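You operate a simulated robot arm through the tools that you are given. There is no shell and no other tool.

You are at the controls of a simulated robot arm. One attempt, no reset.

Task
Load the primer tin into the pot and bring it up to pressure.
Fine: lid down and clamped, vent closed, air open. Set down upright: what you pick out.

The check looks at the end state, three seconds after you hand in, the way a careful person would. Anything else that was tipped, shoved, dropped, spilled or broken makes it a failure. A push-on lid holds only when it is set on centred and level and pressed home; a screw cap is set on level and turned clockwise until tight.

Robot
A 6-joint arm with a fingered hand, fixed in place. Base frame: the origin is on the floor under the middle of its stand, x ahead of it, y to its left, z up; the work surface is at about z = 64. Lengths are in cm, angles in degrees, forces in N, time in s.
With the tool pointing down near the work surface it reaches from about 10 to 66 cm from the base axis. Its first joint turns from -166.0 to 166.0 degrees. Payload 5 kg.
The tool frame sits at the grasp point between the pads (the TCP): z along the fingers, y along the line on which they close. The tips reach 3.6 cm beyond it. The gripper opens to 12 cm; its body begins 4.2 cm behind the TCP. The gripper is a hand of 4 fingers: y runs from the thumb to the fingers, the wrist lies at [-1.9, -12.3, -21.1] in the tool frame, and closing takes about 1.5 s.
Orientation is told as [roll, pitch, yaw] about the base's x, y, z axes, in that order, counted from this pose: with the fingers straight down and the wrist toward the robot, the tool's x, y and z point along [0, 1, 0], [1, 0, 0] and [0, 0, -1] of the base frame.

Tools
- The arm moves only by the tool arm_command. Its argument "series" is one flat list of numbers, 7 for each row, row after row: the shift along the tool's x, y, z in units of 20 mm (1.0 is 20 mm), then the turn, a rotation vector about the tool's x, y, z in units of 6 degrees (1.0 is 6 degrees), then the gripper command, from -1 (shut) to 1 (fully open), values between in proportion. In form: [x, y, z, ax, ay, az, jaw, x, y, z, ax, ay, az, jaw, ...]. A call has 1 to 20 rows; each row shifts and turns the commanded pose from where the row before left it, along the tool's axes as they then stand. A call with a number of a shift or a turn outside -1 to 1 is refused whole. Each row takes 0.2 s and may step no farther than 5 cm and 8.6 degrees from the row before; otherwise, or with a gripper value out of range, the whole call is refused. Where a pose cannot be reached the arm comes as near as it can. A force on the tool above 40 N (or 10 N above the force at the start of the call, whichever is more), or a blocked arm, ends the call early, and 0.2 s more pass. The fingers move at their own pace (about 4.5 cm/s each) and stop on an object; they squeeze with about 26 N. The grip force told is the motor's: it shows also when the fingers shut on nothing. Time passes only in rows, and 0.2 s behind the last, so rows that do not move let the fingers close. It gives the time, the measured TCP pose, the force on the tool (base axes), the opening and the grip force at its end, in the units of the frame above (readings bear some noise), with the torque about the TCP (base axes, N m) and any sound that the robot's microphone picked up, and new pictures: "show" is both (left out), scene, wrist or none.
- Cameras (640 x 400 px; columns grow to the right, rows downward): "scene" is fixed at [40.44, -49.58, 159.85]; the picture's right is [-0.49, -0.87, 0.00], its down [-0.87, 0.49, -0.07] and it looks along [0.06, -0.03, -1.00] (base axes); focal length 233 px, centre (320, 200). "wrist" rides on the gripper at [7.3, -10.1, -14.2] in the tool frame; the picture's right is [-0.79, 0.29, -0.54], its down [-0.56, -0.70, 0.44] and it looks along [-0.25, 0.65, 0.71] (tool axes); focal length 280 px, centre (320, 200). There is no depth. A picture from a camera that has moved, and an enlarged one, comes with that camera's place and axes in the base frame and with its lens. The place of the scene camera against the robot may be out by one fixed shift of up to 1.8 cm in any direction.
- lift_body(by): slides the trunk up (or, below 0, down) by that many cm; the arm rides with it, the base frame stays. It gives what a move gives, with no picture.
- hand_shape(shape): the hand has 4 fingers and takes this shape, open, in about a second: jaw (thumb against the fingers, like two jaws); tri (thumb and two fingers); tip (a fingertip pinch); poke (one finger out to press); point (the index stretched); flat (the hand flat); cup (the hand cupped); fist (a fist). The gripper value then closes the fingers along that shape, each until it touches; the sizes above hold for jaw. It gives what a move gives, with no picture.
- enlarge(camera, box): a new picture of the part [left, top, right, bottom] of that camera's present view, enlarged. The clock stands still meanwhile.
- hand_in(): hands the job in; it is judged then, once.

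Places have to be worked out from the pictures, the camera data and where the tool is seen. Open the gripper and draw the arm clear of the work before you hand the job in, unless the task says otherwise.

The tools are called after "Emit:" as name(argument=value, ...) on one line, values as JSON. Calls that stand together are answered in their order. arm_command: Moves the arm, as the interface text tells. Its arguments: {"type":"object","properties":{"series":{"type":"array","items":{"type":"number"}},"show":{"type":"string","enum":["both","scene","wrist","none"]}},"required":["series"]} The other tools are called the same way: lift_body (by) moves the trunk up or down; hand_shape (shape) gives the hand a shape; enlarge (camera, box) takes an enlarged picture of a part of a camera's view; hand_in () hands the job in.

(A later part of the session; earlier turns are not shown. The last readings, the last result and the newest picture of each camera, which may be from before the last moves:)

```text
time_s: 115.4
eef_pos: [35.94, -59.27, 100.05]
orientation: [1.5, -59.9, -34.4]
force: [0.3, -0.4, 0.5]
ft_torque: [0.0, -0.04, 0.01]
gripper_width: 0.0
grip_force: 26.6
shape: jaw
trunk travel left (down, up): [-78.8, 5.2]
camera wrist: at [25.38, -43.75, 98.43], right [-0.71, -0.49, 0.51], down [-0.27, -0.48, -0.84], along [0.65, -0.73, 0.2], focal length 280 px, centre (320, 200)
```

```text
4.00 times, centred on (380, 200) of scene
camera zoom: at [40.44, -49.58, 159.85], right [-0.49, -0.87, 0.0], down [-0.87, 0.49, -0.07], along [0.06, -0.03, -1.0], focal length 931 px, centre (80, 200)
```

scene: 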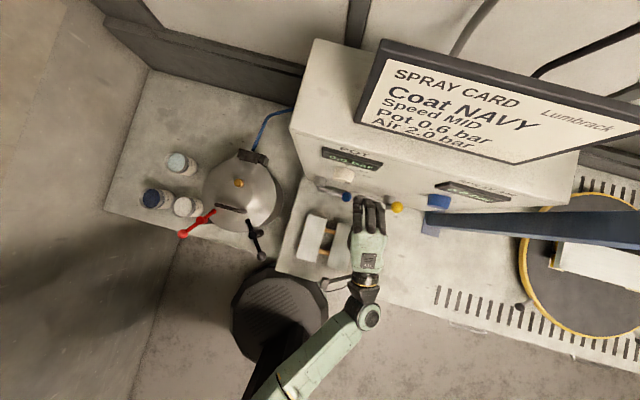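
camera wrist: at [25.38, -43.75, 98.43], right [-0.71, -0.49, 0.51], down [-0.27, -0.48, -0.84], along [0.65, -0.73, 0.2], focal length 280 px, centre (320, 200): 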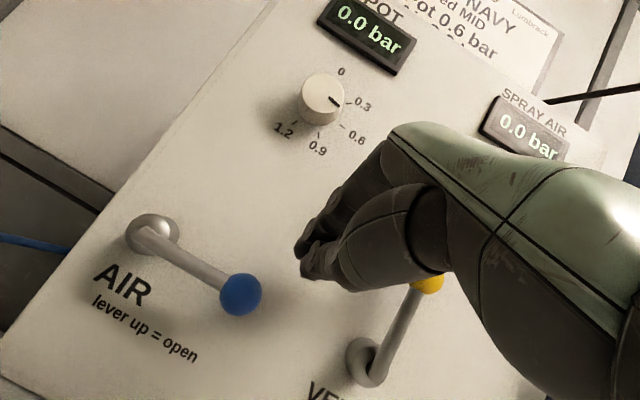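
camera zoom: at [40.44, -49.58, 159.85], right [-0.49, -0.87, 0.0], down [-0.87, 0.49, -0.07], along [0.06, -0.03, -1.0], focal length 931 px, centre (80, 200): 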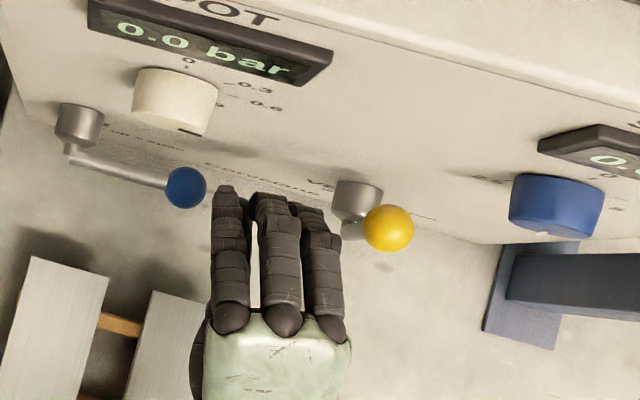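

The beak is left of the yellow lever, clear of the blue ball. I go 1 cm deeper and push right along the lever's arc.

Emit:
arm_command(series=[-0.09, 0.25, 0.43, 0, 0, 0, -1, -0.59, 0.053, -0.158, 0, 0, 0, -1, -0.59, 0.053, -0.158, 0, 0, 0, -1, -0.516, 0.082, -0.158, 0, 0, 0, -1, -0.516, 0.082, -0.158, 0, 0, 0, -1], show="both")

Emit:
enlarge(camera="scene", box=[320, 150, 440, 250])

Emit:
enlarge(camera="wrist", box=[160, 160, 460, 400])

```text
time_s: 116.6
eef_pos: [33.54, -63.18, 101.09]
orientation: [1.4, -60.0, -34.4]
force: [1.2, 0.4, -1.7]
ft_torque: [0.03, 0.01, 0.04]
gripper_width: 0.0
grip_force: 26.0
shape: jaw
trunk travel left (down, up): [-78.8, 5.2]
camera wrist: at [22.89, -47.62, 99.51], right [-0.71, -0.49, 0.51], down [-0.27, -0.48, -0.83], along [0.65, -0.73, 0.21], focal length 280 px, centre (320, 200)
```

scene: 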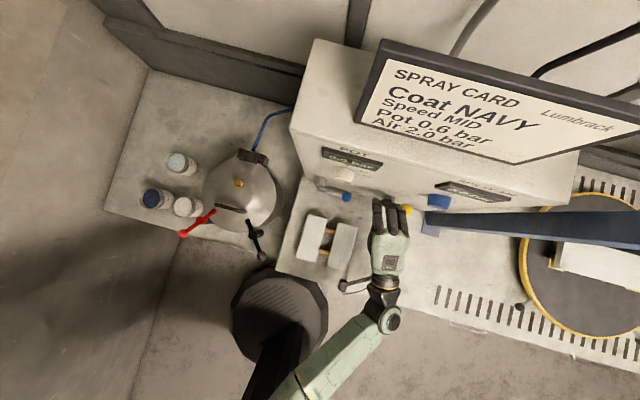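
wrist: 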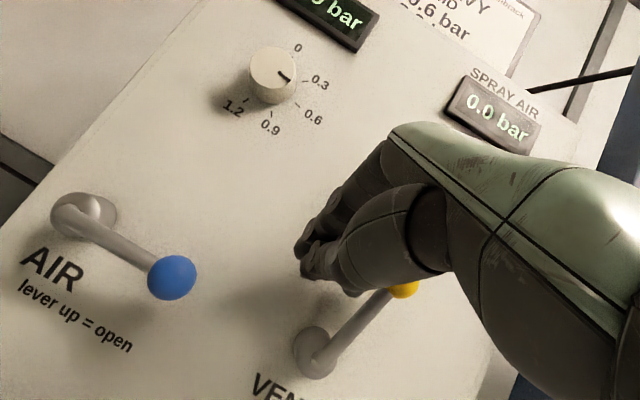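

```text
4.00 times, centred on (380, 200) of scene
camera zoom: at [40.44, -49.58, 159.85], right [-0.49, -0.87, 0.0], down [-0.87, 0.49, -0.07], along [0.06, -0.03, -1.0], focal length 931 px, centre (80, 200)
```

zoom: 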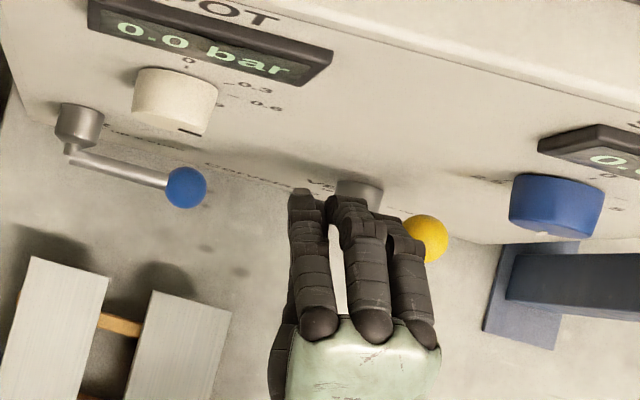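

```text
1.67 times, centred on (310, 280) of wrist
camera zoom: at [22.89, -47.62, 99.51], right [-0.71, -0.49, 0.51], down [-0.27, -0.48, -0.83], along [0.65, -0.73, 0.21], focal length 467 px, centre (337, 67)
```

zoom: 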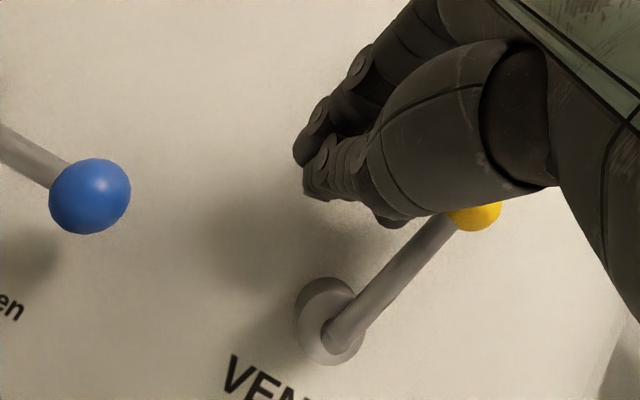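

The yellow lever is swinging right with almost no force. Continuing right and down.

Emit:
arm_command(series=[-0.516, -0.178, -0.01, 0, 0, 0, -1, -0.516, -0.178, -0.01, 0, 0, 0, -1, -0.418, -0.32, 0.095, 0, 0, 0, -1, -0.418, -0.32, 0.095, 0, 0, 0, -1], show="both")

Emit:
enlarge(camera="scene", box=[320, 150, 440, 250])

Emit:
enlarge(camera="wrist", box=[160, 160, 460, 400])

```text
time_s: 117.6
eef_pos: [30.91, -65.97, 99.09]
orientation: [1.5, -59.9, -34.6]
force: [0.8, 1.3, 0.6]
ft_torque: [-0.03, -0.01, 0.04]
gripper_width: 0.0
grip_force: 25.9
shape: jaw
trunk travel left (down, up): [-78.8, 5.2]
camera wrist: at [20.26, -50.41, 97.5], right [-0.71, -0.49, 0.51], down [-0.27, -0.48, -0.84], along [0.65, -0.73, 0.2], focal length 280 px, centre (320, 200)
```

scene: 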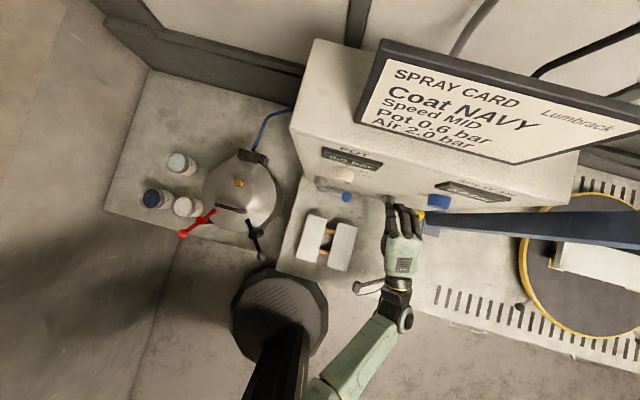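
wrist: 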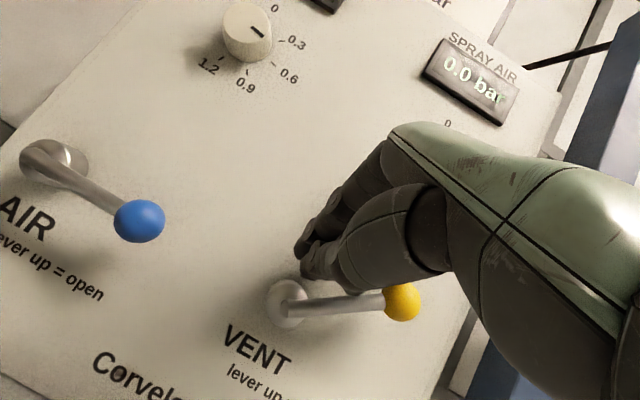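

```text
4.00 times, centred on (380, 200) of scene
camera zoom: at [40.44, -49.58, 159.85], right [-0.49, -0.87, 0.0], down [-0.87, 0.49, -0.07], along [0.06, -0.03, -1.0], focal length 931 px, centre (80, 200)
```

zoom: 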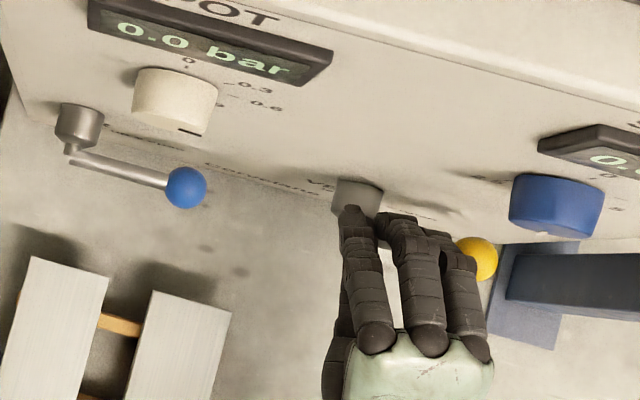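

```text
1.67 times, centred on (310, 280) of wrist
camera zoom: at [20.26, -50.41, 97.5], right [-0.71, -0.49, 0.51], down [-0.27, -0.48, -0.84], along [0.65, -0.73, 0.2], focal length 467 px, centre (337, 67)
```

zoom: 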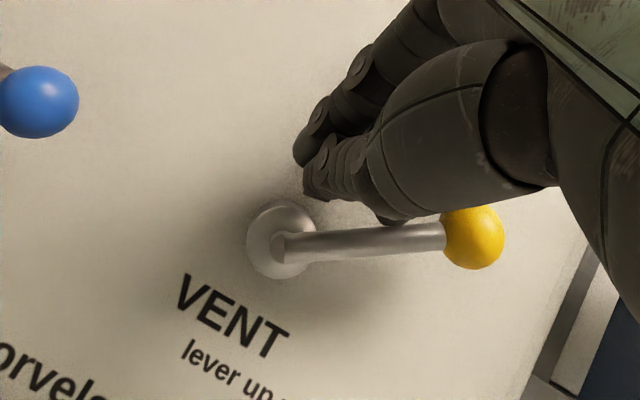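

The lever is at roughly 30° above horizontal. Pressing on down to fully closed.

Emit:
arm_command(series=[-0.295, -0.418, 0.177, 0, 0, 0, -1, -0.295, -0.418, 0.177, 0, 0, 0, -1, -0.15, -0.447, 0.226, 0, 0, 0, -1], show="both")

Emit:
enlarge(camera="scene", box=[320, 150, 440, 250])

Emit:
enlarge(camera="wrist", box=[160, 160, 460, 400])

```text
time_s: 118.4
eef_pos: [29.95, -65.44, 98.72]
orientation: [1.5, -60.1, -34.4]
force: [1.0, -0.3, 1.2]
ft_torque: [-0.03, -0.03, 0.02]
gripper_width: 0.01
grip_force: 26.1
shape: jaw
out of reach, approached as far as the arm can: row 1, 2, 3
trunk travel left (down, up): [-78.8, 5.2]
camera wrist: at [19.44, -49.88, 97.04], right [-0.71, -0.49, 0.51], down [-0.27, -0.48, -0.83], along [0.65, -0.73, 0.21], focal length 280 px, centre (320, 200)
```

scene: 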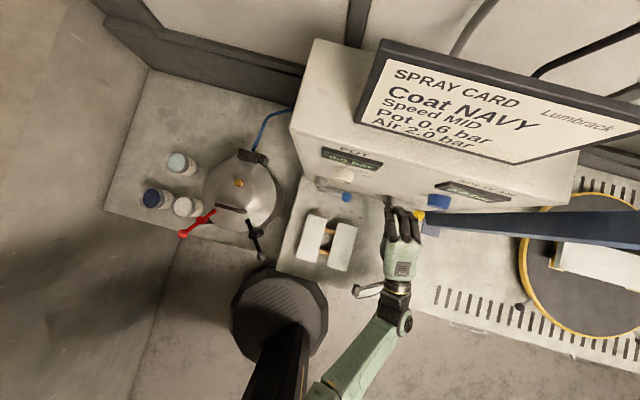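
wrist: 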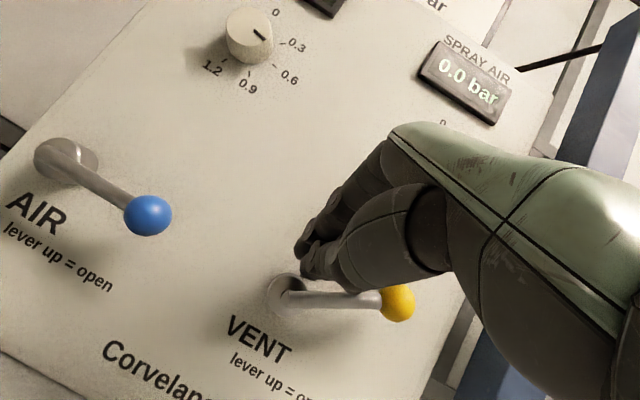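

```text
4.00 times, centred on (380, 200) of scene
camera zoom: at [40.44, -49.58, 159.85], right [-0.49, -0.87, 0.0], down [-0.87, 0.49, -0.07], along [0.06, -0.03, -1.0], focal length 931 px, centre (80, 200)
```

zoom: 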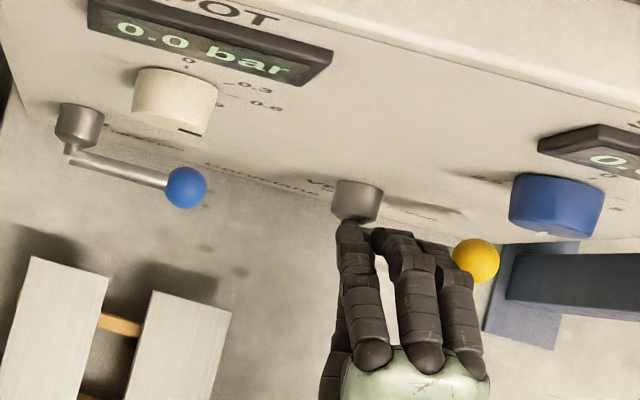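

```text
1.67 times, centred on (310, 280) of wrist
camera zoom: at [19.44, -49.88, 97.04], right [-0.71, -0.49, 0.51], down [-0.27, -0.48, -0.83], along [0.65, -0.73, 0.21], focal length 467 px, centre (337, 67)
```

zoom: 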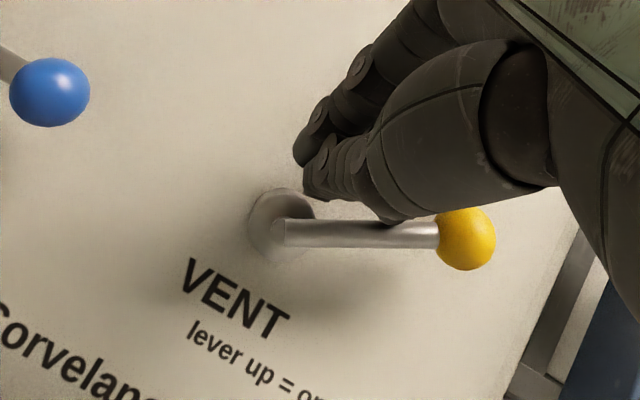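

The arm ran out of reach (lever now ~28° above horizontal, not yet closed). Lowering the trunk 2.8 cm carries the hand down on the lever and restores reach.

Emit:
lift_body(by=-2.8)

Emit:
enlarge(camera="wrist", box=[160, 160, 460, 400])

Emit:
enlarge(camera="scene", box=[320, 150, 440, 250])

```text
time_s: 119.2
eef_pos: [29.85, -65.51, 96.35]
orientation: [0.9, -60.4, -34.1]
force: [-6.9, 4.7, 26.6]
ft_torque: [-0.41, -0.5, 0.07]
gripper_width: 0.01
grip_force: 25.5
shape: jaw
trunk travel left (down, up): [-76.0, 8.0]
```

```text
1.67 times, centred on (310, 280) of wrist
camera zoom: at [19.2, -49.89, 94.63], right [-0.71, -0.48, 0.51], down [-0.27, -0.48, -0.83], along [0.65, -0.73, 0.21], focal length 467 px, centre (337, 67)
```

zoom: 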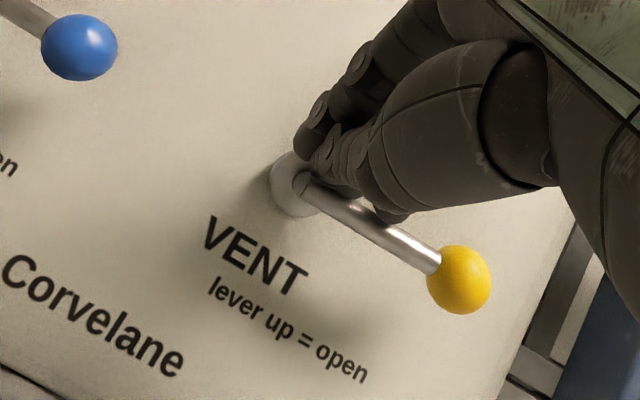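

```text
4.00 times, centred on (380, 200) of scene
camera zoom: at [40.44, -49.58, 159.85], right [-0.49, -0.87, 0.0], down [-0.87, 0.49, -0.07], along [0.06, -0.03, -1.0], focal length 931 px, centre (80, 200)
```

zoom: 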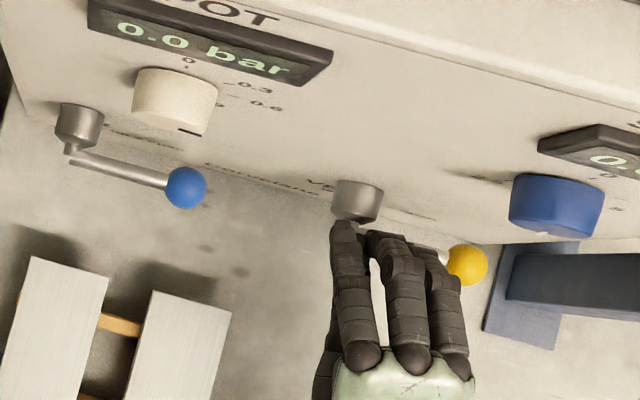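

The yellow lever is now parallel to its label – horizontal, against its stop (27 N). I ease up and back away from it.

Emit:
arm_command(series=[0, 0.433, -0.25, 0, 0, 0, -1, 0, 0.433, -0.25, 0, 0, 0, -1, 0.185, -0.49, -0.85, 0, 0, 0, -1, 0.185, -0.49, -0.85, 0, 0, 0, -1, 0.185, -0.49, -0.85, 0, 0, 0, -1, 0.185, -0.49, -0.85, 0, 0, 0, -1], show="both")

Emit:
enlarge(camera="wrist", box=[0, 120, 440, 400])

Emit:
enlarge(camera="scene", box=[300, 140, 460, 250])

```text
time_s: 120.6
eef_pos: [24.32, -59.83, 97.87]
orientation: [1.4, -59.9, -34.4]
force: [-0.9, -0.2, 0.4]
ft_torque: [-0.02, -0.03, -0.01]
gripper_width: 0.0
grip_force: 25.5
shape: jaw
trunk travel left (down, up): [-76.0, 8.0]
camera wrist: at [13.6, -44.32, 96.28], right [-0.71, -0.49, 0.51], down [-0.27, -0.48, -0.83], along [0.65, -0.73, 0.21], focal length 280 px, centre (320, 200)
```

scene: 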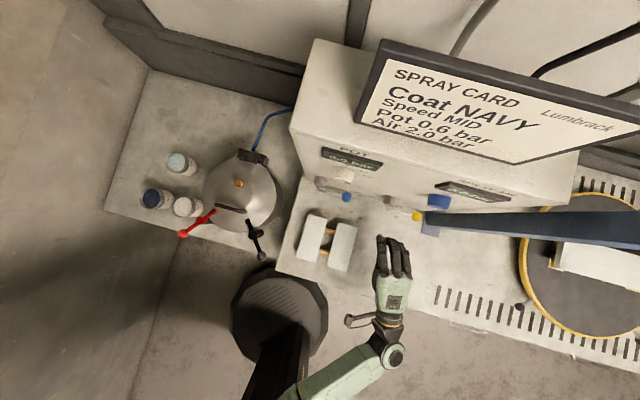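
wrist: 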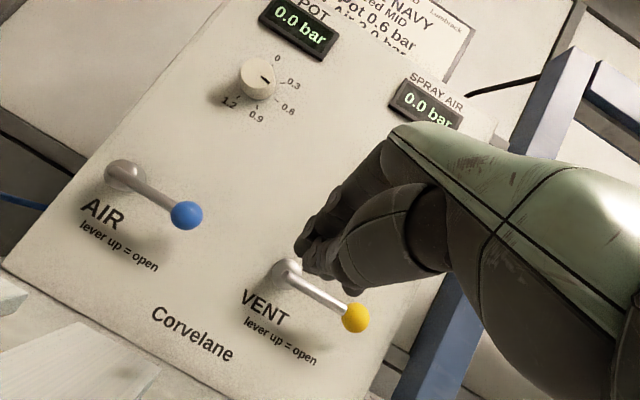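

```text
1.43 times, centred on (220, 260) of wrist
camera zoom: at [13.6, -44.32, 96.28], right [-0.71, -0.49, 0.51], down [-0.27, -0.48, -0.83], along [0.65, -0.73, 0.21], focal length 401 px, centre (463, 114)
```

zoom: 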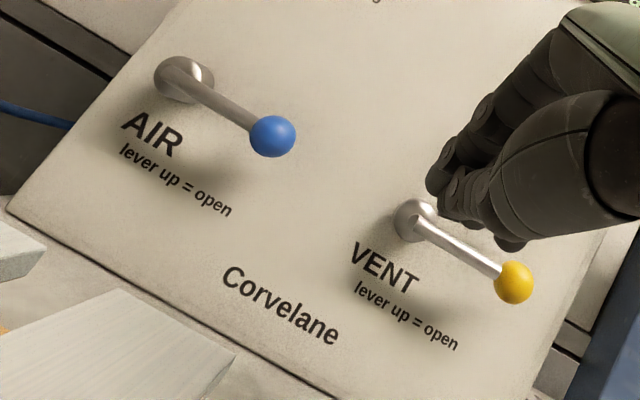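

```text
3.64 times, centred on (380, 195) of scene
camera zoom: at [40.44, -49.58, 159.85], right [-0.49, -0.87, 0.0], down [-0.87, 0.49, -0.07], along [0.06, -0.03, -1.0], focal length 846 px, centre (102, 218)
```

zoom: 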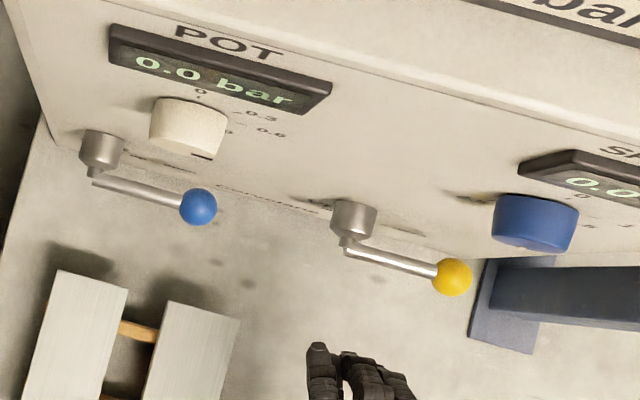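

The vent is closed and stays closed. Now the blue air lever: its rod runs from e ≈ -5 to the ball at e ≈ -12.5, z ≈ 94; I'll slip the beak under it and lift. First raise the hand 4 cm and lower the trunk 10 cm for reach.

Emit:
arm_command(series=[0, 0.866, -0.5, 0, 0, 0, -1, 0, 0.866, -0.5, 0, 0, 0, -1], show="none")

Emit:
lift_body(by=-10)

Emit:
arm_command(series=[0.976, 0.091, 0.158, 0, 0, 0, -1, 0.976, 0.091, 0.158, 0, 0, 0, -1, 0.976, 0.091, 0.158, 0, 0, 0, -1, 0.976, 0.091, 0.158, 0, 0, 0, -1, 0.976, 0.091, 0.158, 0, 0, 0, -1, 0.976, 0.091, 0.158, 0, 0, 0, -1, 0.976, 0.091, 0.158, 0, 0, 0, -1], show="both")

Emit:
enlarge(camera="wrist", box=[120, 120, 440, 400])

Emit:
enlarge(camera="scene", box=[300, 150, 420, 260])

```text
time_s: 121.2
eef_pos: [24.22, -59.85, 101.91]
orientation: [1.4, -60.0, -34.4]
force: [0.1, 0.1, -0.1]
ft_torque: [0.01, -0.02, -0.01]
gripper_width: 0.0
grip_force: 26.3
shape: jaw
trunk travel left (down, up): [-76.0, 8.0]
```

```text
time_s: 122.5
eef_pos: [24.14, -59.88, 91.93]
orientation: [1.4, -60.0, -34.4]
force: [-0.9, -0.1, 0.0]
ft_torque: [0.03, 0.01, -0.02]
gripper_width: 0.0
grip_force: 26.2
shape: jaw
trunk travel left (down, up): [-66.0, 18.0]
```

```text
time_s: 124.1
eef_pos: [33.98, -49.87, 91.97]
orientation: [1.4, -60.0, -34.4]
force: [-0.4, 0.6, -1.0]
ft_torque: [-0.01, 0.02, 0.0]
gripper_width: 0.01
grip_force: 26.0
shape: jaw
trunk travel left (down, up): [-66.0, 18.0]
camera wrist: at [23.3, -34.41, 90.49], right [-0.71, -0.49, 0.51], down [-0.27, -0.48, -0.83], along [0.65, -0.73, 0.21], focal length 280 px, centre (320, 200)
```

scene: 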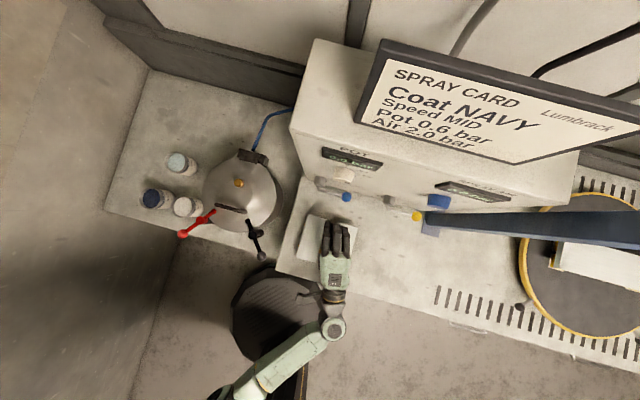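
wrist: 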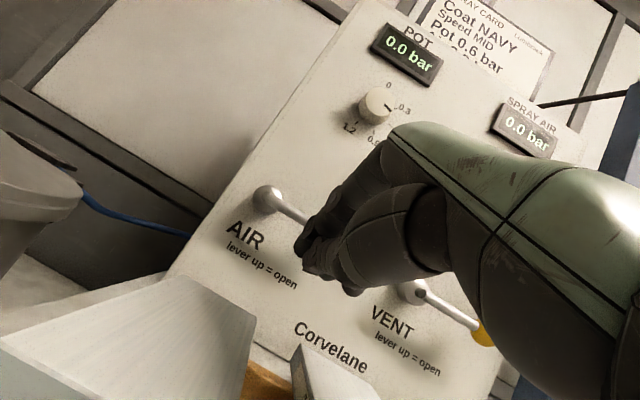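

```text
1.43 times, centred on (280, 260) of wrist
camera zoom: at [23.3, -34.41, 90.49], right [-0.71, -0.49, 0.51], down [-0.27, -0.48, -0.83], along [0.65, -0.73, 0.21], focal length 401 px, centre (377, 114)
```

zoom: 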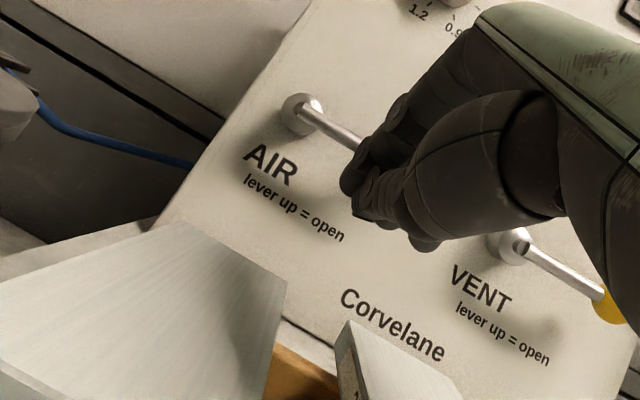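

```text
3.64 times, centred on (360, 205) of scene
camera zoom: at [40.44, -49.58, 159.85], right [-0.49, -0.87, 0.0], down [-0.87, 0.49, -0.07], along [0.06, -0.03, -1.0], focal length 846 px, centre (174, 182)
```

zoom: 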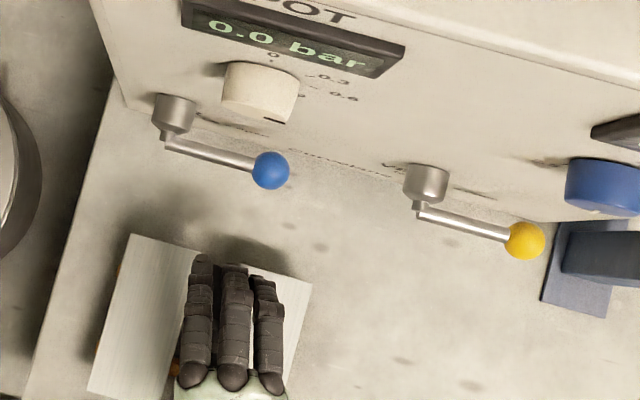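

Hand at e -11.2, z 92, 3.5 cm above the wooden stand (top ≈ 85). Dropping 1.4 cm and going forward 6 cm toward the underside of the blue rod.

Emit:
arm_command(series=[0, -0.6, 0.35, 0, 0, 0, -1, -0.184, 0.49, 0.85, 0, 0, 0, -1, -0.184, 0.49, 0.85, 0, 0, 0, -1, -0.184, 0.49, 0.85, 0, 0, 0, -1], show="both")

Emit:
enlarge(camera="wrist", box=[120, 120, 440, 400])

Emit:
enlarge(camera="scene", box=[300, 150, 420, 260])

```text
time_s: 125.1
eef_pos: [38.3, -54.18, 90.56]
orientation: [1.4, -59.8, -34.5]
force: [-0.4, 0.4, -0.4]
ft_torque: [-0.01, -0.02, 0.0]
gripper_width: 0.01
grip_force: 26.4
shape: jaw
trunk travel left (down, up): [-66.0, 18.0]
camera wrist: at [27.62, -38.67, 89.01], right [-0.71, -0.49, 0.51], down [-0.27, -0.48, -0.83], along [0.65, -0.73, 0.2], focal length 280 px, centre (320, 200)
```

scene: 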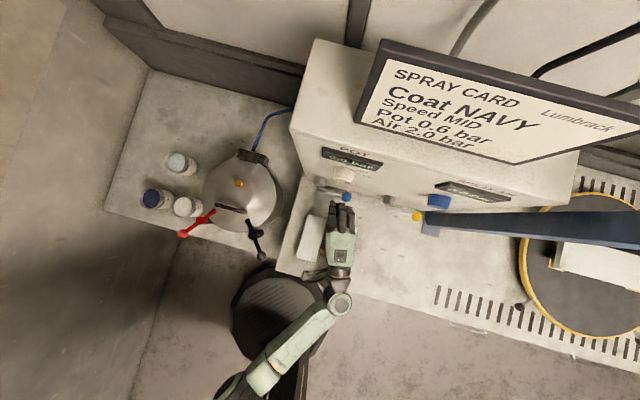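
wrist: 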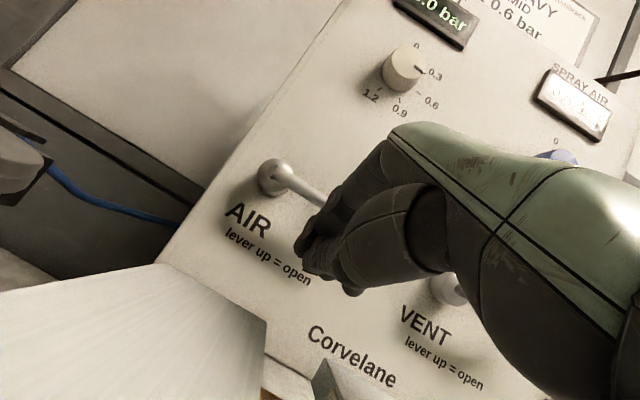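

```text
1.43 times, centred on (280, 260) of wrist
camera zoom: at [27.62, -38.67, 89.01], right [-0.71, -0.49, 0.51], down [-0.27, -0.48, -0.83], along [0.65, -0.73, 0.2], focal length 401 px, centre (377, 114)
```

zoom: 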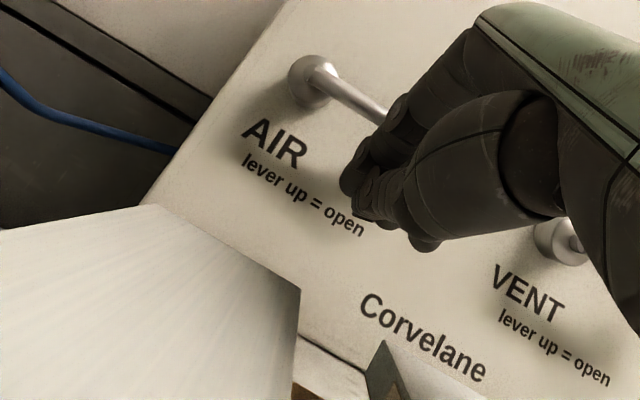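

```text
3.64 times, centred on (360, 205) of scene
camera zoom: at [40.44, -49.58, 159.85], right [-0.49, -0.87, 0.0], down [-0.87, 0.49, -0.07], along [0.06, -0.03, -1.0], focal length 846 px, centre (174, 182)
```

zoom: 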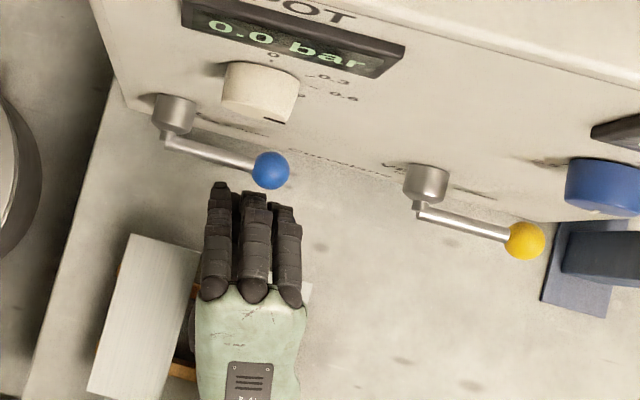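

The index tip is about to pass under the rod at mid-length. Moving forward the last 4 cm, half a centimetre lower.

Emit:
arm_command(series=[0, -0.216, 0.125, 0, 0, 0, -1, -0.184, 0.49, 0.85, 0, 0, 0, -1, -0.184, 0.49, 0.85, 0, 0, 0, -1], show="both")

Emit:
enlarge(camera="wrist", box=[120, 80, 440, 360])

Emit:
enlarge(camera="scene", box=[300, 150, 420, 260])

```text
time_s: 125.8
eef_pos: [39.7, -55.26, 89.98]
orientation: [1.9, -60.0, -34.7]
force: [-12.4, 12.0, 1.3]
ft_torque: [-0.54, -0.49, -0.26]
gripper_width: 0.0
grip_force: 26.2
shape: jaw
trunk travel left (down, up): [-66.0, 18.0]
stopped in row 3: the force on the tool passed its limit at 48 N (the readings are from after the stop); the commanded pose is now the measured one
camera wrist: at [28.95, -39.78, 88.37], right [-0.71, -0.49, 0.51], down [-0.27, -0.48, -0.84], along [0.65, -0.73, 0.2], focal length 280 px, centre (320, 200)
```

scene: 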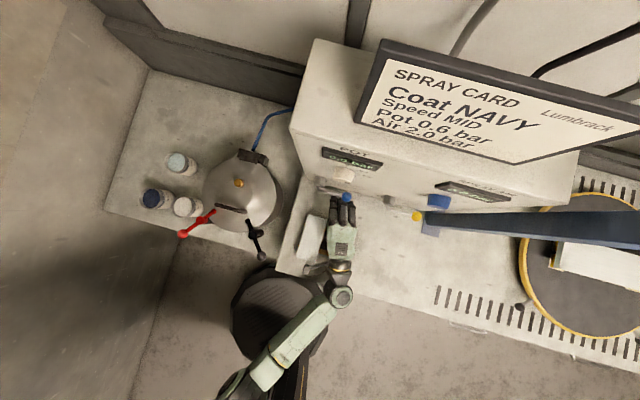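
wrist: 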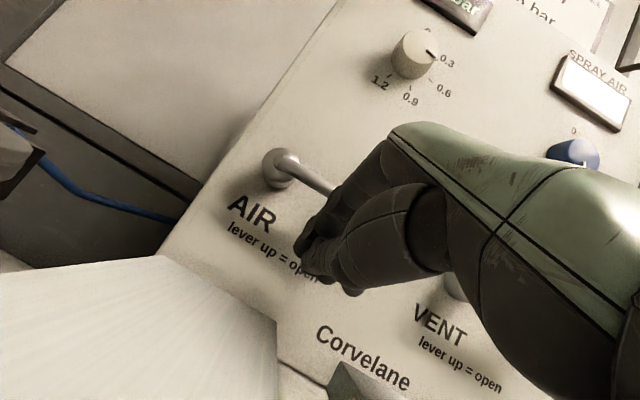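

```text
1.43 times, centred on (280, 220) of wrist
camera zoom: at [28.95, -39.78, 88.37], right [-0.71, -0.49, 0.51], down [-0.27, -0.48, -0.84], along [0.65, -0.73, 0.2], focal length 401 px, centre (377, 171)
```

zoom: 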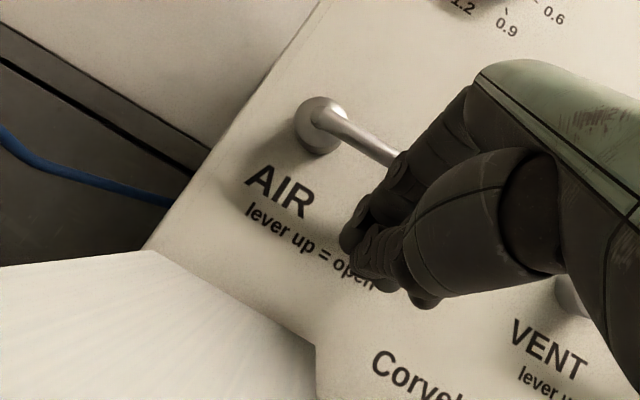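

```text
3.64 times, centred on (360, 205) of scene
camera zoom: at [40.44, -49.58, 159.85], right [-0.49, -0.87, 0.0], down [-0.87, 0.49, -0.07], along [0.06, -0.03, -1.0], focal length 846 px, centre (174, 182)
```

zoom: 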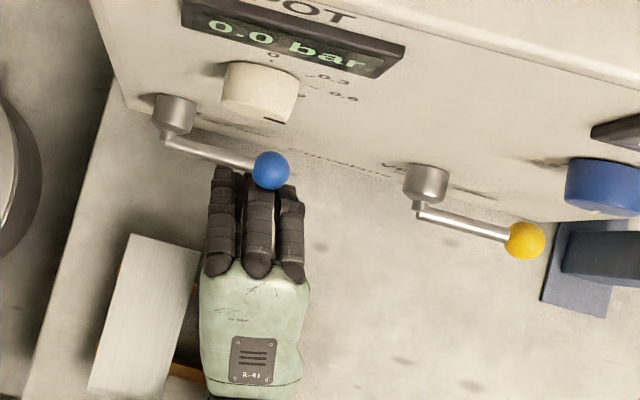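

The middle finger met the blue ball head-on (17 N) before the index got under the rod. I retreat 8 cm and change to "point" – a single stretched index gives the needed slim, longer reach.

Emit:
arm_command(series=[0.184, -0.49, -0.85, 0, 0, 0, -1, 0.184, -0.49, -0.85, 0, 0, 0, -1, 0.184, -0.49, -0.85, 0, 0, 0, -1, 0.184, -0.49, -0.85, 0, 0, 0, -1, 0, 0.43, -0.25, 0, 0, 0, -1], show="none")

Emit:
hand_shape(shape="point")

Emit:
arm_command(series=[0, 0, 0, 0, 0, 0, 1, 0, 0, 0, 0, 0, 0, 1], show="both")

Emit:
enlarge(camera="wrist", box=[120, 80, 440, 360])

Emit:
enlarge(camera="scene", box=[300, 150, 420, 260])

```text
time_s: 127.0
eef_pos: [33.88, -49.92, 90.92]
orientation: [1.8, -59.8, -34.8]
force: [-1.0, -0.7, 0.0]
ft_torque: [0.0, -0.02, 0.01]
gripper_width: 0.0
grip_force: 26.2
shape: jaw
trunk travel left (down, up): [-66.0, 18.0]
```

```text
time_s: 127.9
eef_pos: [33.92, -49.82, 90.94]
orientation: [1.8, -59.8, -34.7]
force: [0.0, 0.2, 0.1]
ft_torque: [0.0, 0.04, -0.01]
gripper_width: 11.52
grip_force: 0.0
shape: point
trunk travel left (down, up): [-66.0, 18.0]
```

```text
time_s: 128.5
eef_pos: [34.01, -49.97, 90.81]
orientation: [1.8, -59.9, -34.7]
force: [-0.1, 0.5, 1.1]
ft_torque: [-0.01, -0.02, 0.02]
gripper_width: 11.5
grip_force: 0.0
shape: point
trunk travel left (down, up): [-66.0, 18.0]
camera wrist: at [23.31, -34.41, 89.42], right [-0.71, -0.49, 0.51], down [-0.27, -0.48, -0.84], along [0.65, -0.73, 0.2], focal length 280 px, centre (320, 200)
```

scene: 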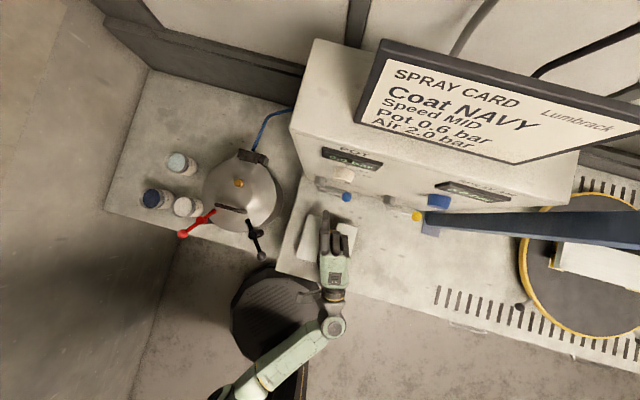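
wrist: 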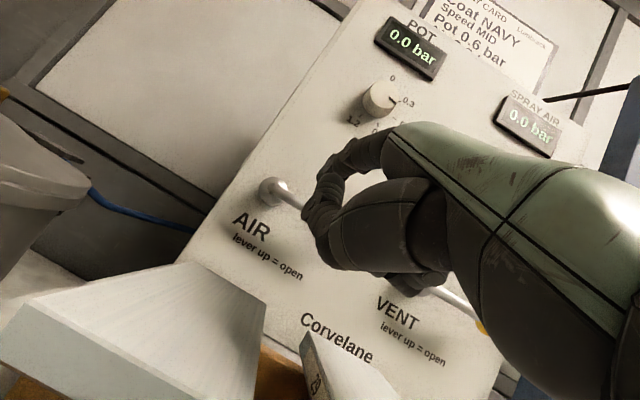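

```text
1.43 times, centred on (280, 220) of wrist
camera zoom: at [23.31, -34.41, 89.42], right [-0.71, -0.49, 0.51], down [-0.27, -0.48, -0.84], along [0.65, -0.73, 0.2], focal length 401 px, centre (377, 171)
```

zoom: 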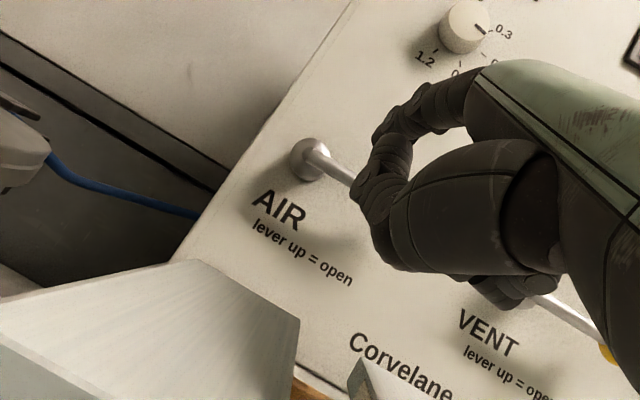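

```text
3.64 times, centred on (360, 205) of scene
camera zoom: at [40.44, -49.58, 159.85], right [-0.49, -0.87, 0.0], down [-0.87, 0.49, -0.07], along [0.06, -0.03, -1.0], focal length 846 px, centre (174, 182)
```

zoom: 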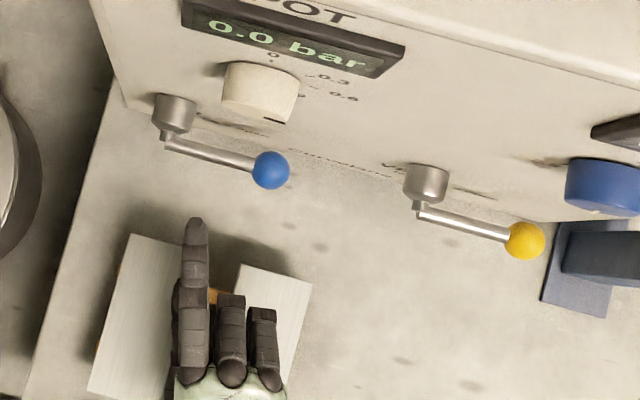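

The stretched index points along the camera's view (about 15° above horizontal in this pose). I pitch the hand 30° downward so the index points slightly down-forward with palm and wrist higher, then measure.

Emit:
arm_command(series=[0, 0, 0, 1, 0, 0, 1, 0, 0, 0, 1, 0, 0, 1, 0, 0, 0, 1, 0, 0, 1, 0, 0, 0, 1, 0, 0, 1, 0, 0, 0, 1, 0, 0, 1], show="both")

Emit:
enlarge(camera="wrist", box=[120, 60, 440, 340])

Emit:
enlarge(camera="scene", box=[300, 150, 420, 260])

```text
time_s: 129.7
eef_pos: [34.09, -49.93, 90.82]
orientation: [1.1, -29.9, -33.7]
force: [0.7, 0.3, -0.3]
ft_torque: [0.01, -0.04, -0.02]
gripper_width: 11.52
grip_force: 0.1
shape: point
trunk travel left (down, up): [-66.0, 18.0]
camera wrist: at [24.54, -35.35, 98.3], right [-0.45, -0.66, 0.6], down [-0.62, -0.25, -0.74], along [0.64, -0.71, -0.3], focal length 280 px, centre (320, 200)
```

scene: 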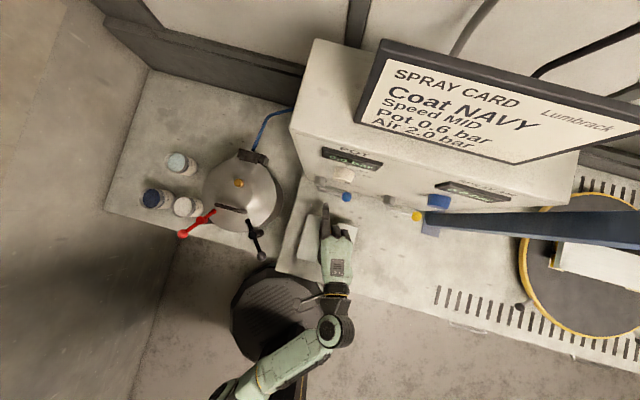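
wrist: 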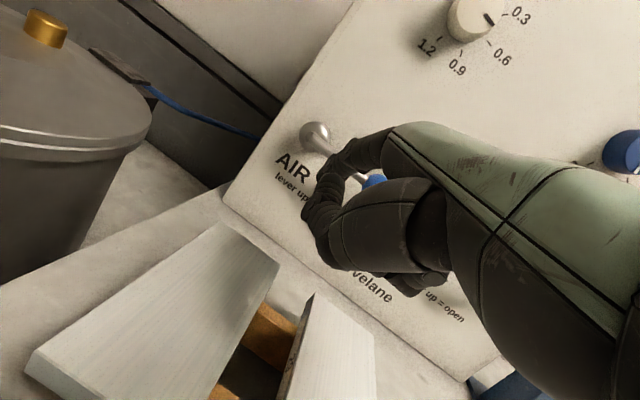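

```text
1.43 times, centred on (280, 200) of wrist
camera zoom: at [24.54, -35.35, 98.3], right [-0.45, -0.66, 0.6], down [-0.62, -0.25, -0.74], along [0.64, -0.71, -0.3], focal length 401 px, centre (377, 200)
```

zoom: 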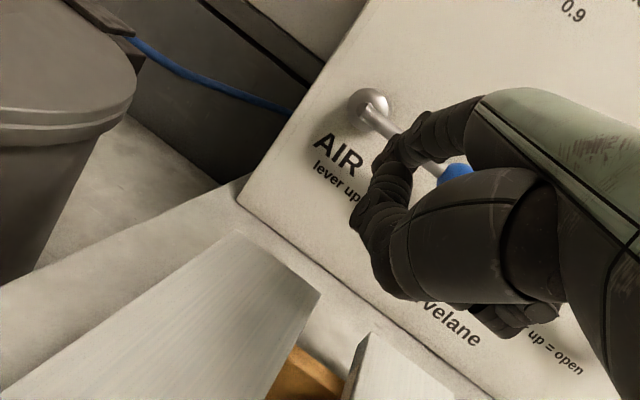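

```text
3.64 times, centred on (360, 205) of scene
camera zoom: at [40.44, -49.58, 159.85], right [-0.49, -0.87, 0.0], down [-0.87, 0.49, -0.07], along [0.06, -0.03, -1.0], focal length 846 px, centre (174, 182)
```

zoom: 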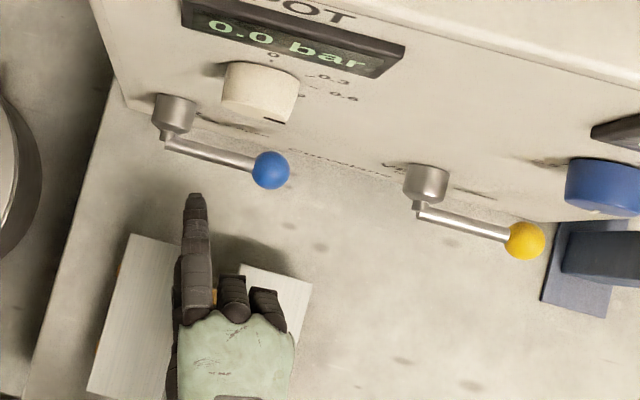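

From the two poses, the index tip solves to tool [1.9, 8.7, 3.6]: now at about z 92, d' 68.2, e -7.6. I shift it right 2.1 cm and down 1 cm, then check from the scene camera before passing under the rod.

Emit:
arm_command(series=[-0.515, -0.22, 0.175, 0, 0, 0, 1, -0.515, -0.22, 0.175, 0, 0, 0, 1], show="both")

Emit:
enlarge(camera="wrist", box=[200, 80, 440, 290])

Emit:
enlarge(camera="scene", box=[305, 160, 395, 230])

```text
time_s: 130.3
eef_pos: [32.56, -51.43, 89.81]
orientation: [1.0, -29.9, -33.6]
force: [0.2, -0.6, -0.7]
ft_torque: [0.0, 0.0, 0.0]
gripper_width: 11.5
grip_force: 0.1
shape: point
trunk travel left (down, up): [-66.0, 18.0]
camera wrist: at [23.05, -36.89, 97.2], right [-0.45, -0.66, 0.6], down [-0.62, -0.25, -0.74], along [0.64, -0.71, -0.3], focal length 280 px, centre (320, 200)
```

scene: 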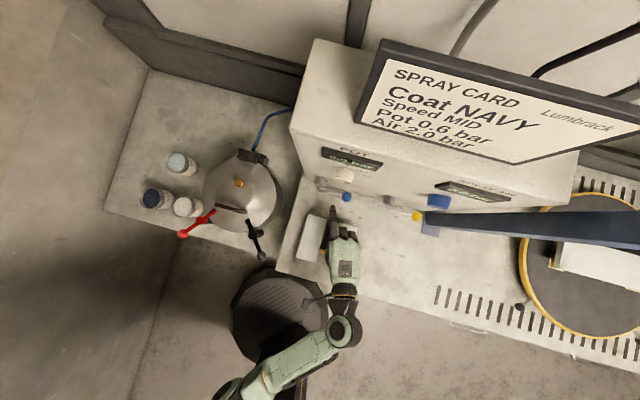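
wrist: 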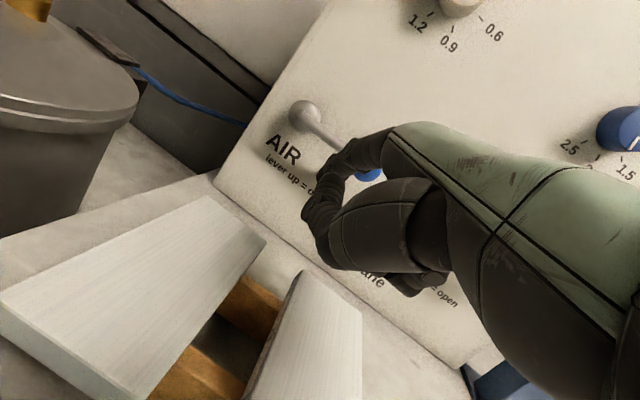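

```text
1.90 times, centred on (320, 185) of wrist
camera zoom: at [23.05, -36.89, 97.2], right [-0.45, -0.66, 0.6], down [-0.62, -0.25, -0.74], along [0.64, -0.71, -0.3], focal length 534 px, centre (320, 229)
```

zoom: 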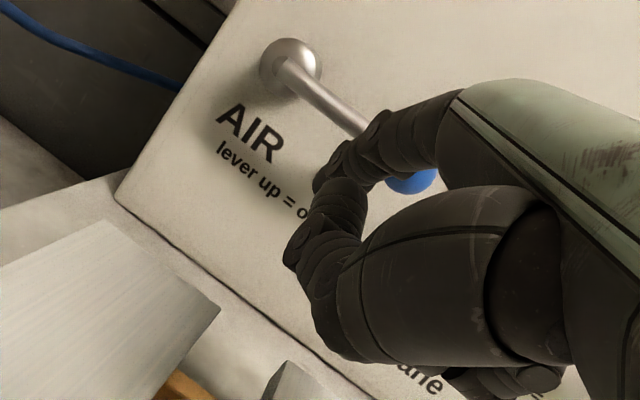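

```text
5.71 times, centred on (350, 195) of scene
camera zoom: at [40.44, -49.58, 159.85], right [-0.49, -0.87, 0.0], down [-0.87, 0.49, -0.07], along [0.06, -0.03, -1.0], focal length 1330 px, centre (149, 229)
```

zoom: 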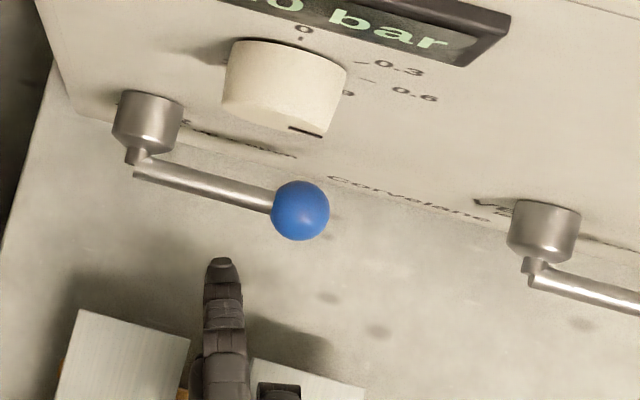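

The tip is at (d' 68.2, e -9.7, z 91.0), rod at z ≈ 94; it will pass under with ~0.8 cm to spare at mid-rod. Going forward 4.4 cm.

Emit:
arm_command(series=[-0.143, 0.623, 0.36, 0, 0, 0, 1, -0.143, 0.623, 0.36, 0, 0, 0, 1, -0.143, 0.623, 0.36, 0, 0, 0, 1], show="both")

Emit:
enlarge(camera="wrist", box=[200, 80, 440, 290])

Emit:
enlarge(camera="scene", box=[305, 160, 395, 230])

```text
time_s: 131.1
eef_pos: [35.62, -54.51, 89.76]
orientation: [1.0, -29.8, -33.5]
force: [-2.4, 2.7, -1.7]
ft_torque: [-0.09, 0.04, 0.1]
gripper_width: 11.53
grip_force: 0.0
shape: point
trunk travel left (down, up): [-66.0, 18.0]
camera wrist: at [26.19, -39.93, 97.14], right [-0.45, -0.66, 0.6], down [-0.62, -0.25, -0.74], along [0.64, -0.71, -0.3], focal length 280 px, centre (320, 200)
```

scene: 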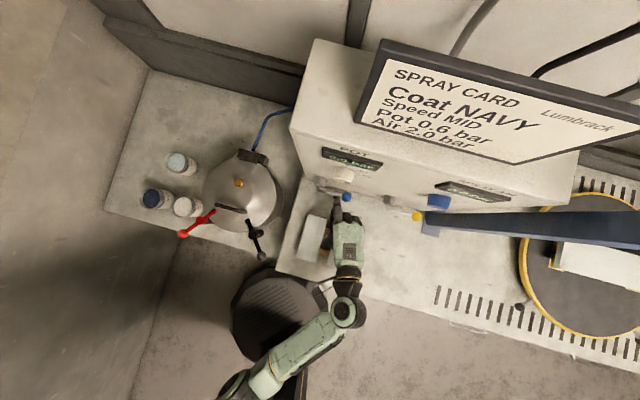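
wrist: 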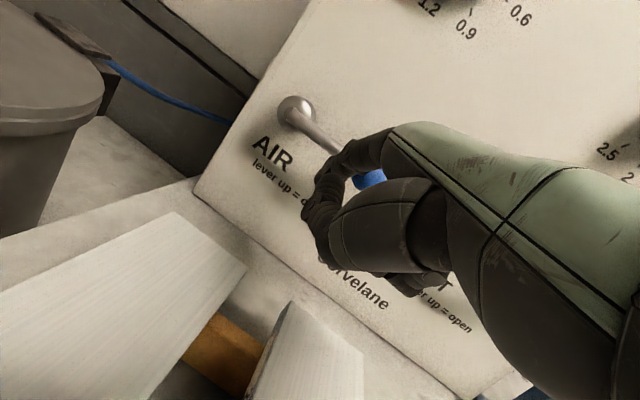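

```text
1.90 times, centred on (320, 185) of wrist
camera zoom: at [26.19, -39.93, 97.14], right [-0.45, -0.66, 0.6], down [-0.62, -0.25, -0.74], along [0.64, -0.71, -0.3], focal length 534 px, centre (320, 229)
```

zoom: 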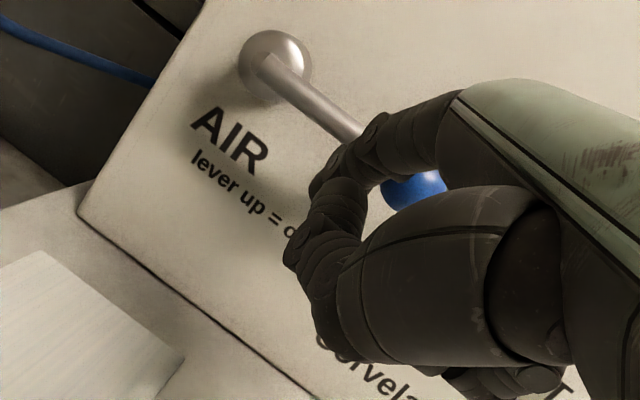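

```text
5.71 times, centred on (350, 195) of scene
camera zoom: at [40.44, -49.58, 159.85], right [-0.49, -0.87, 0.0], down [-0.87, 0.49, -0.07], along [0.06, -0.03, -1.0], focal length 1330 px, centre (149, 229)
```

zoom: 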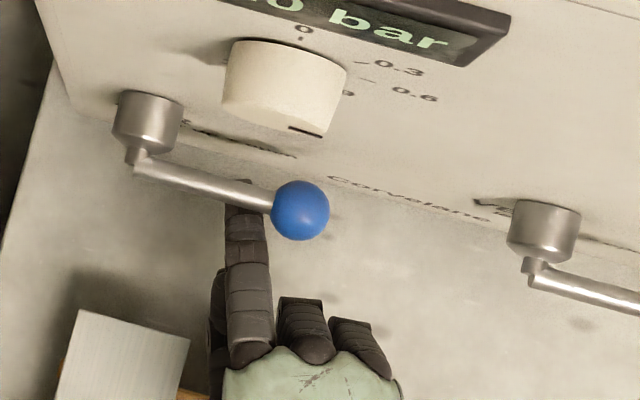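

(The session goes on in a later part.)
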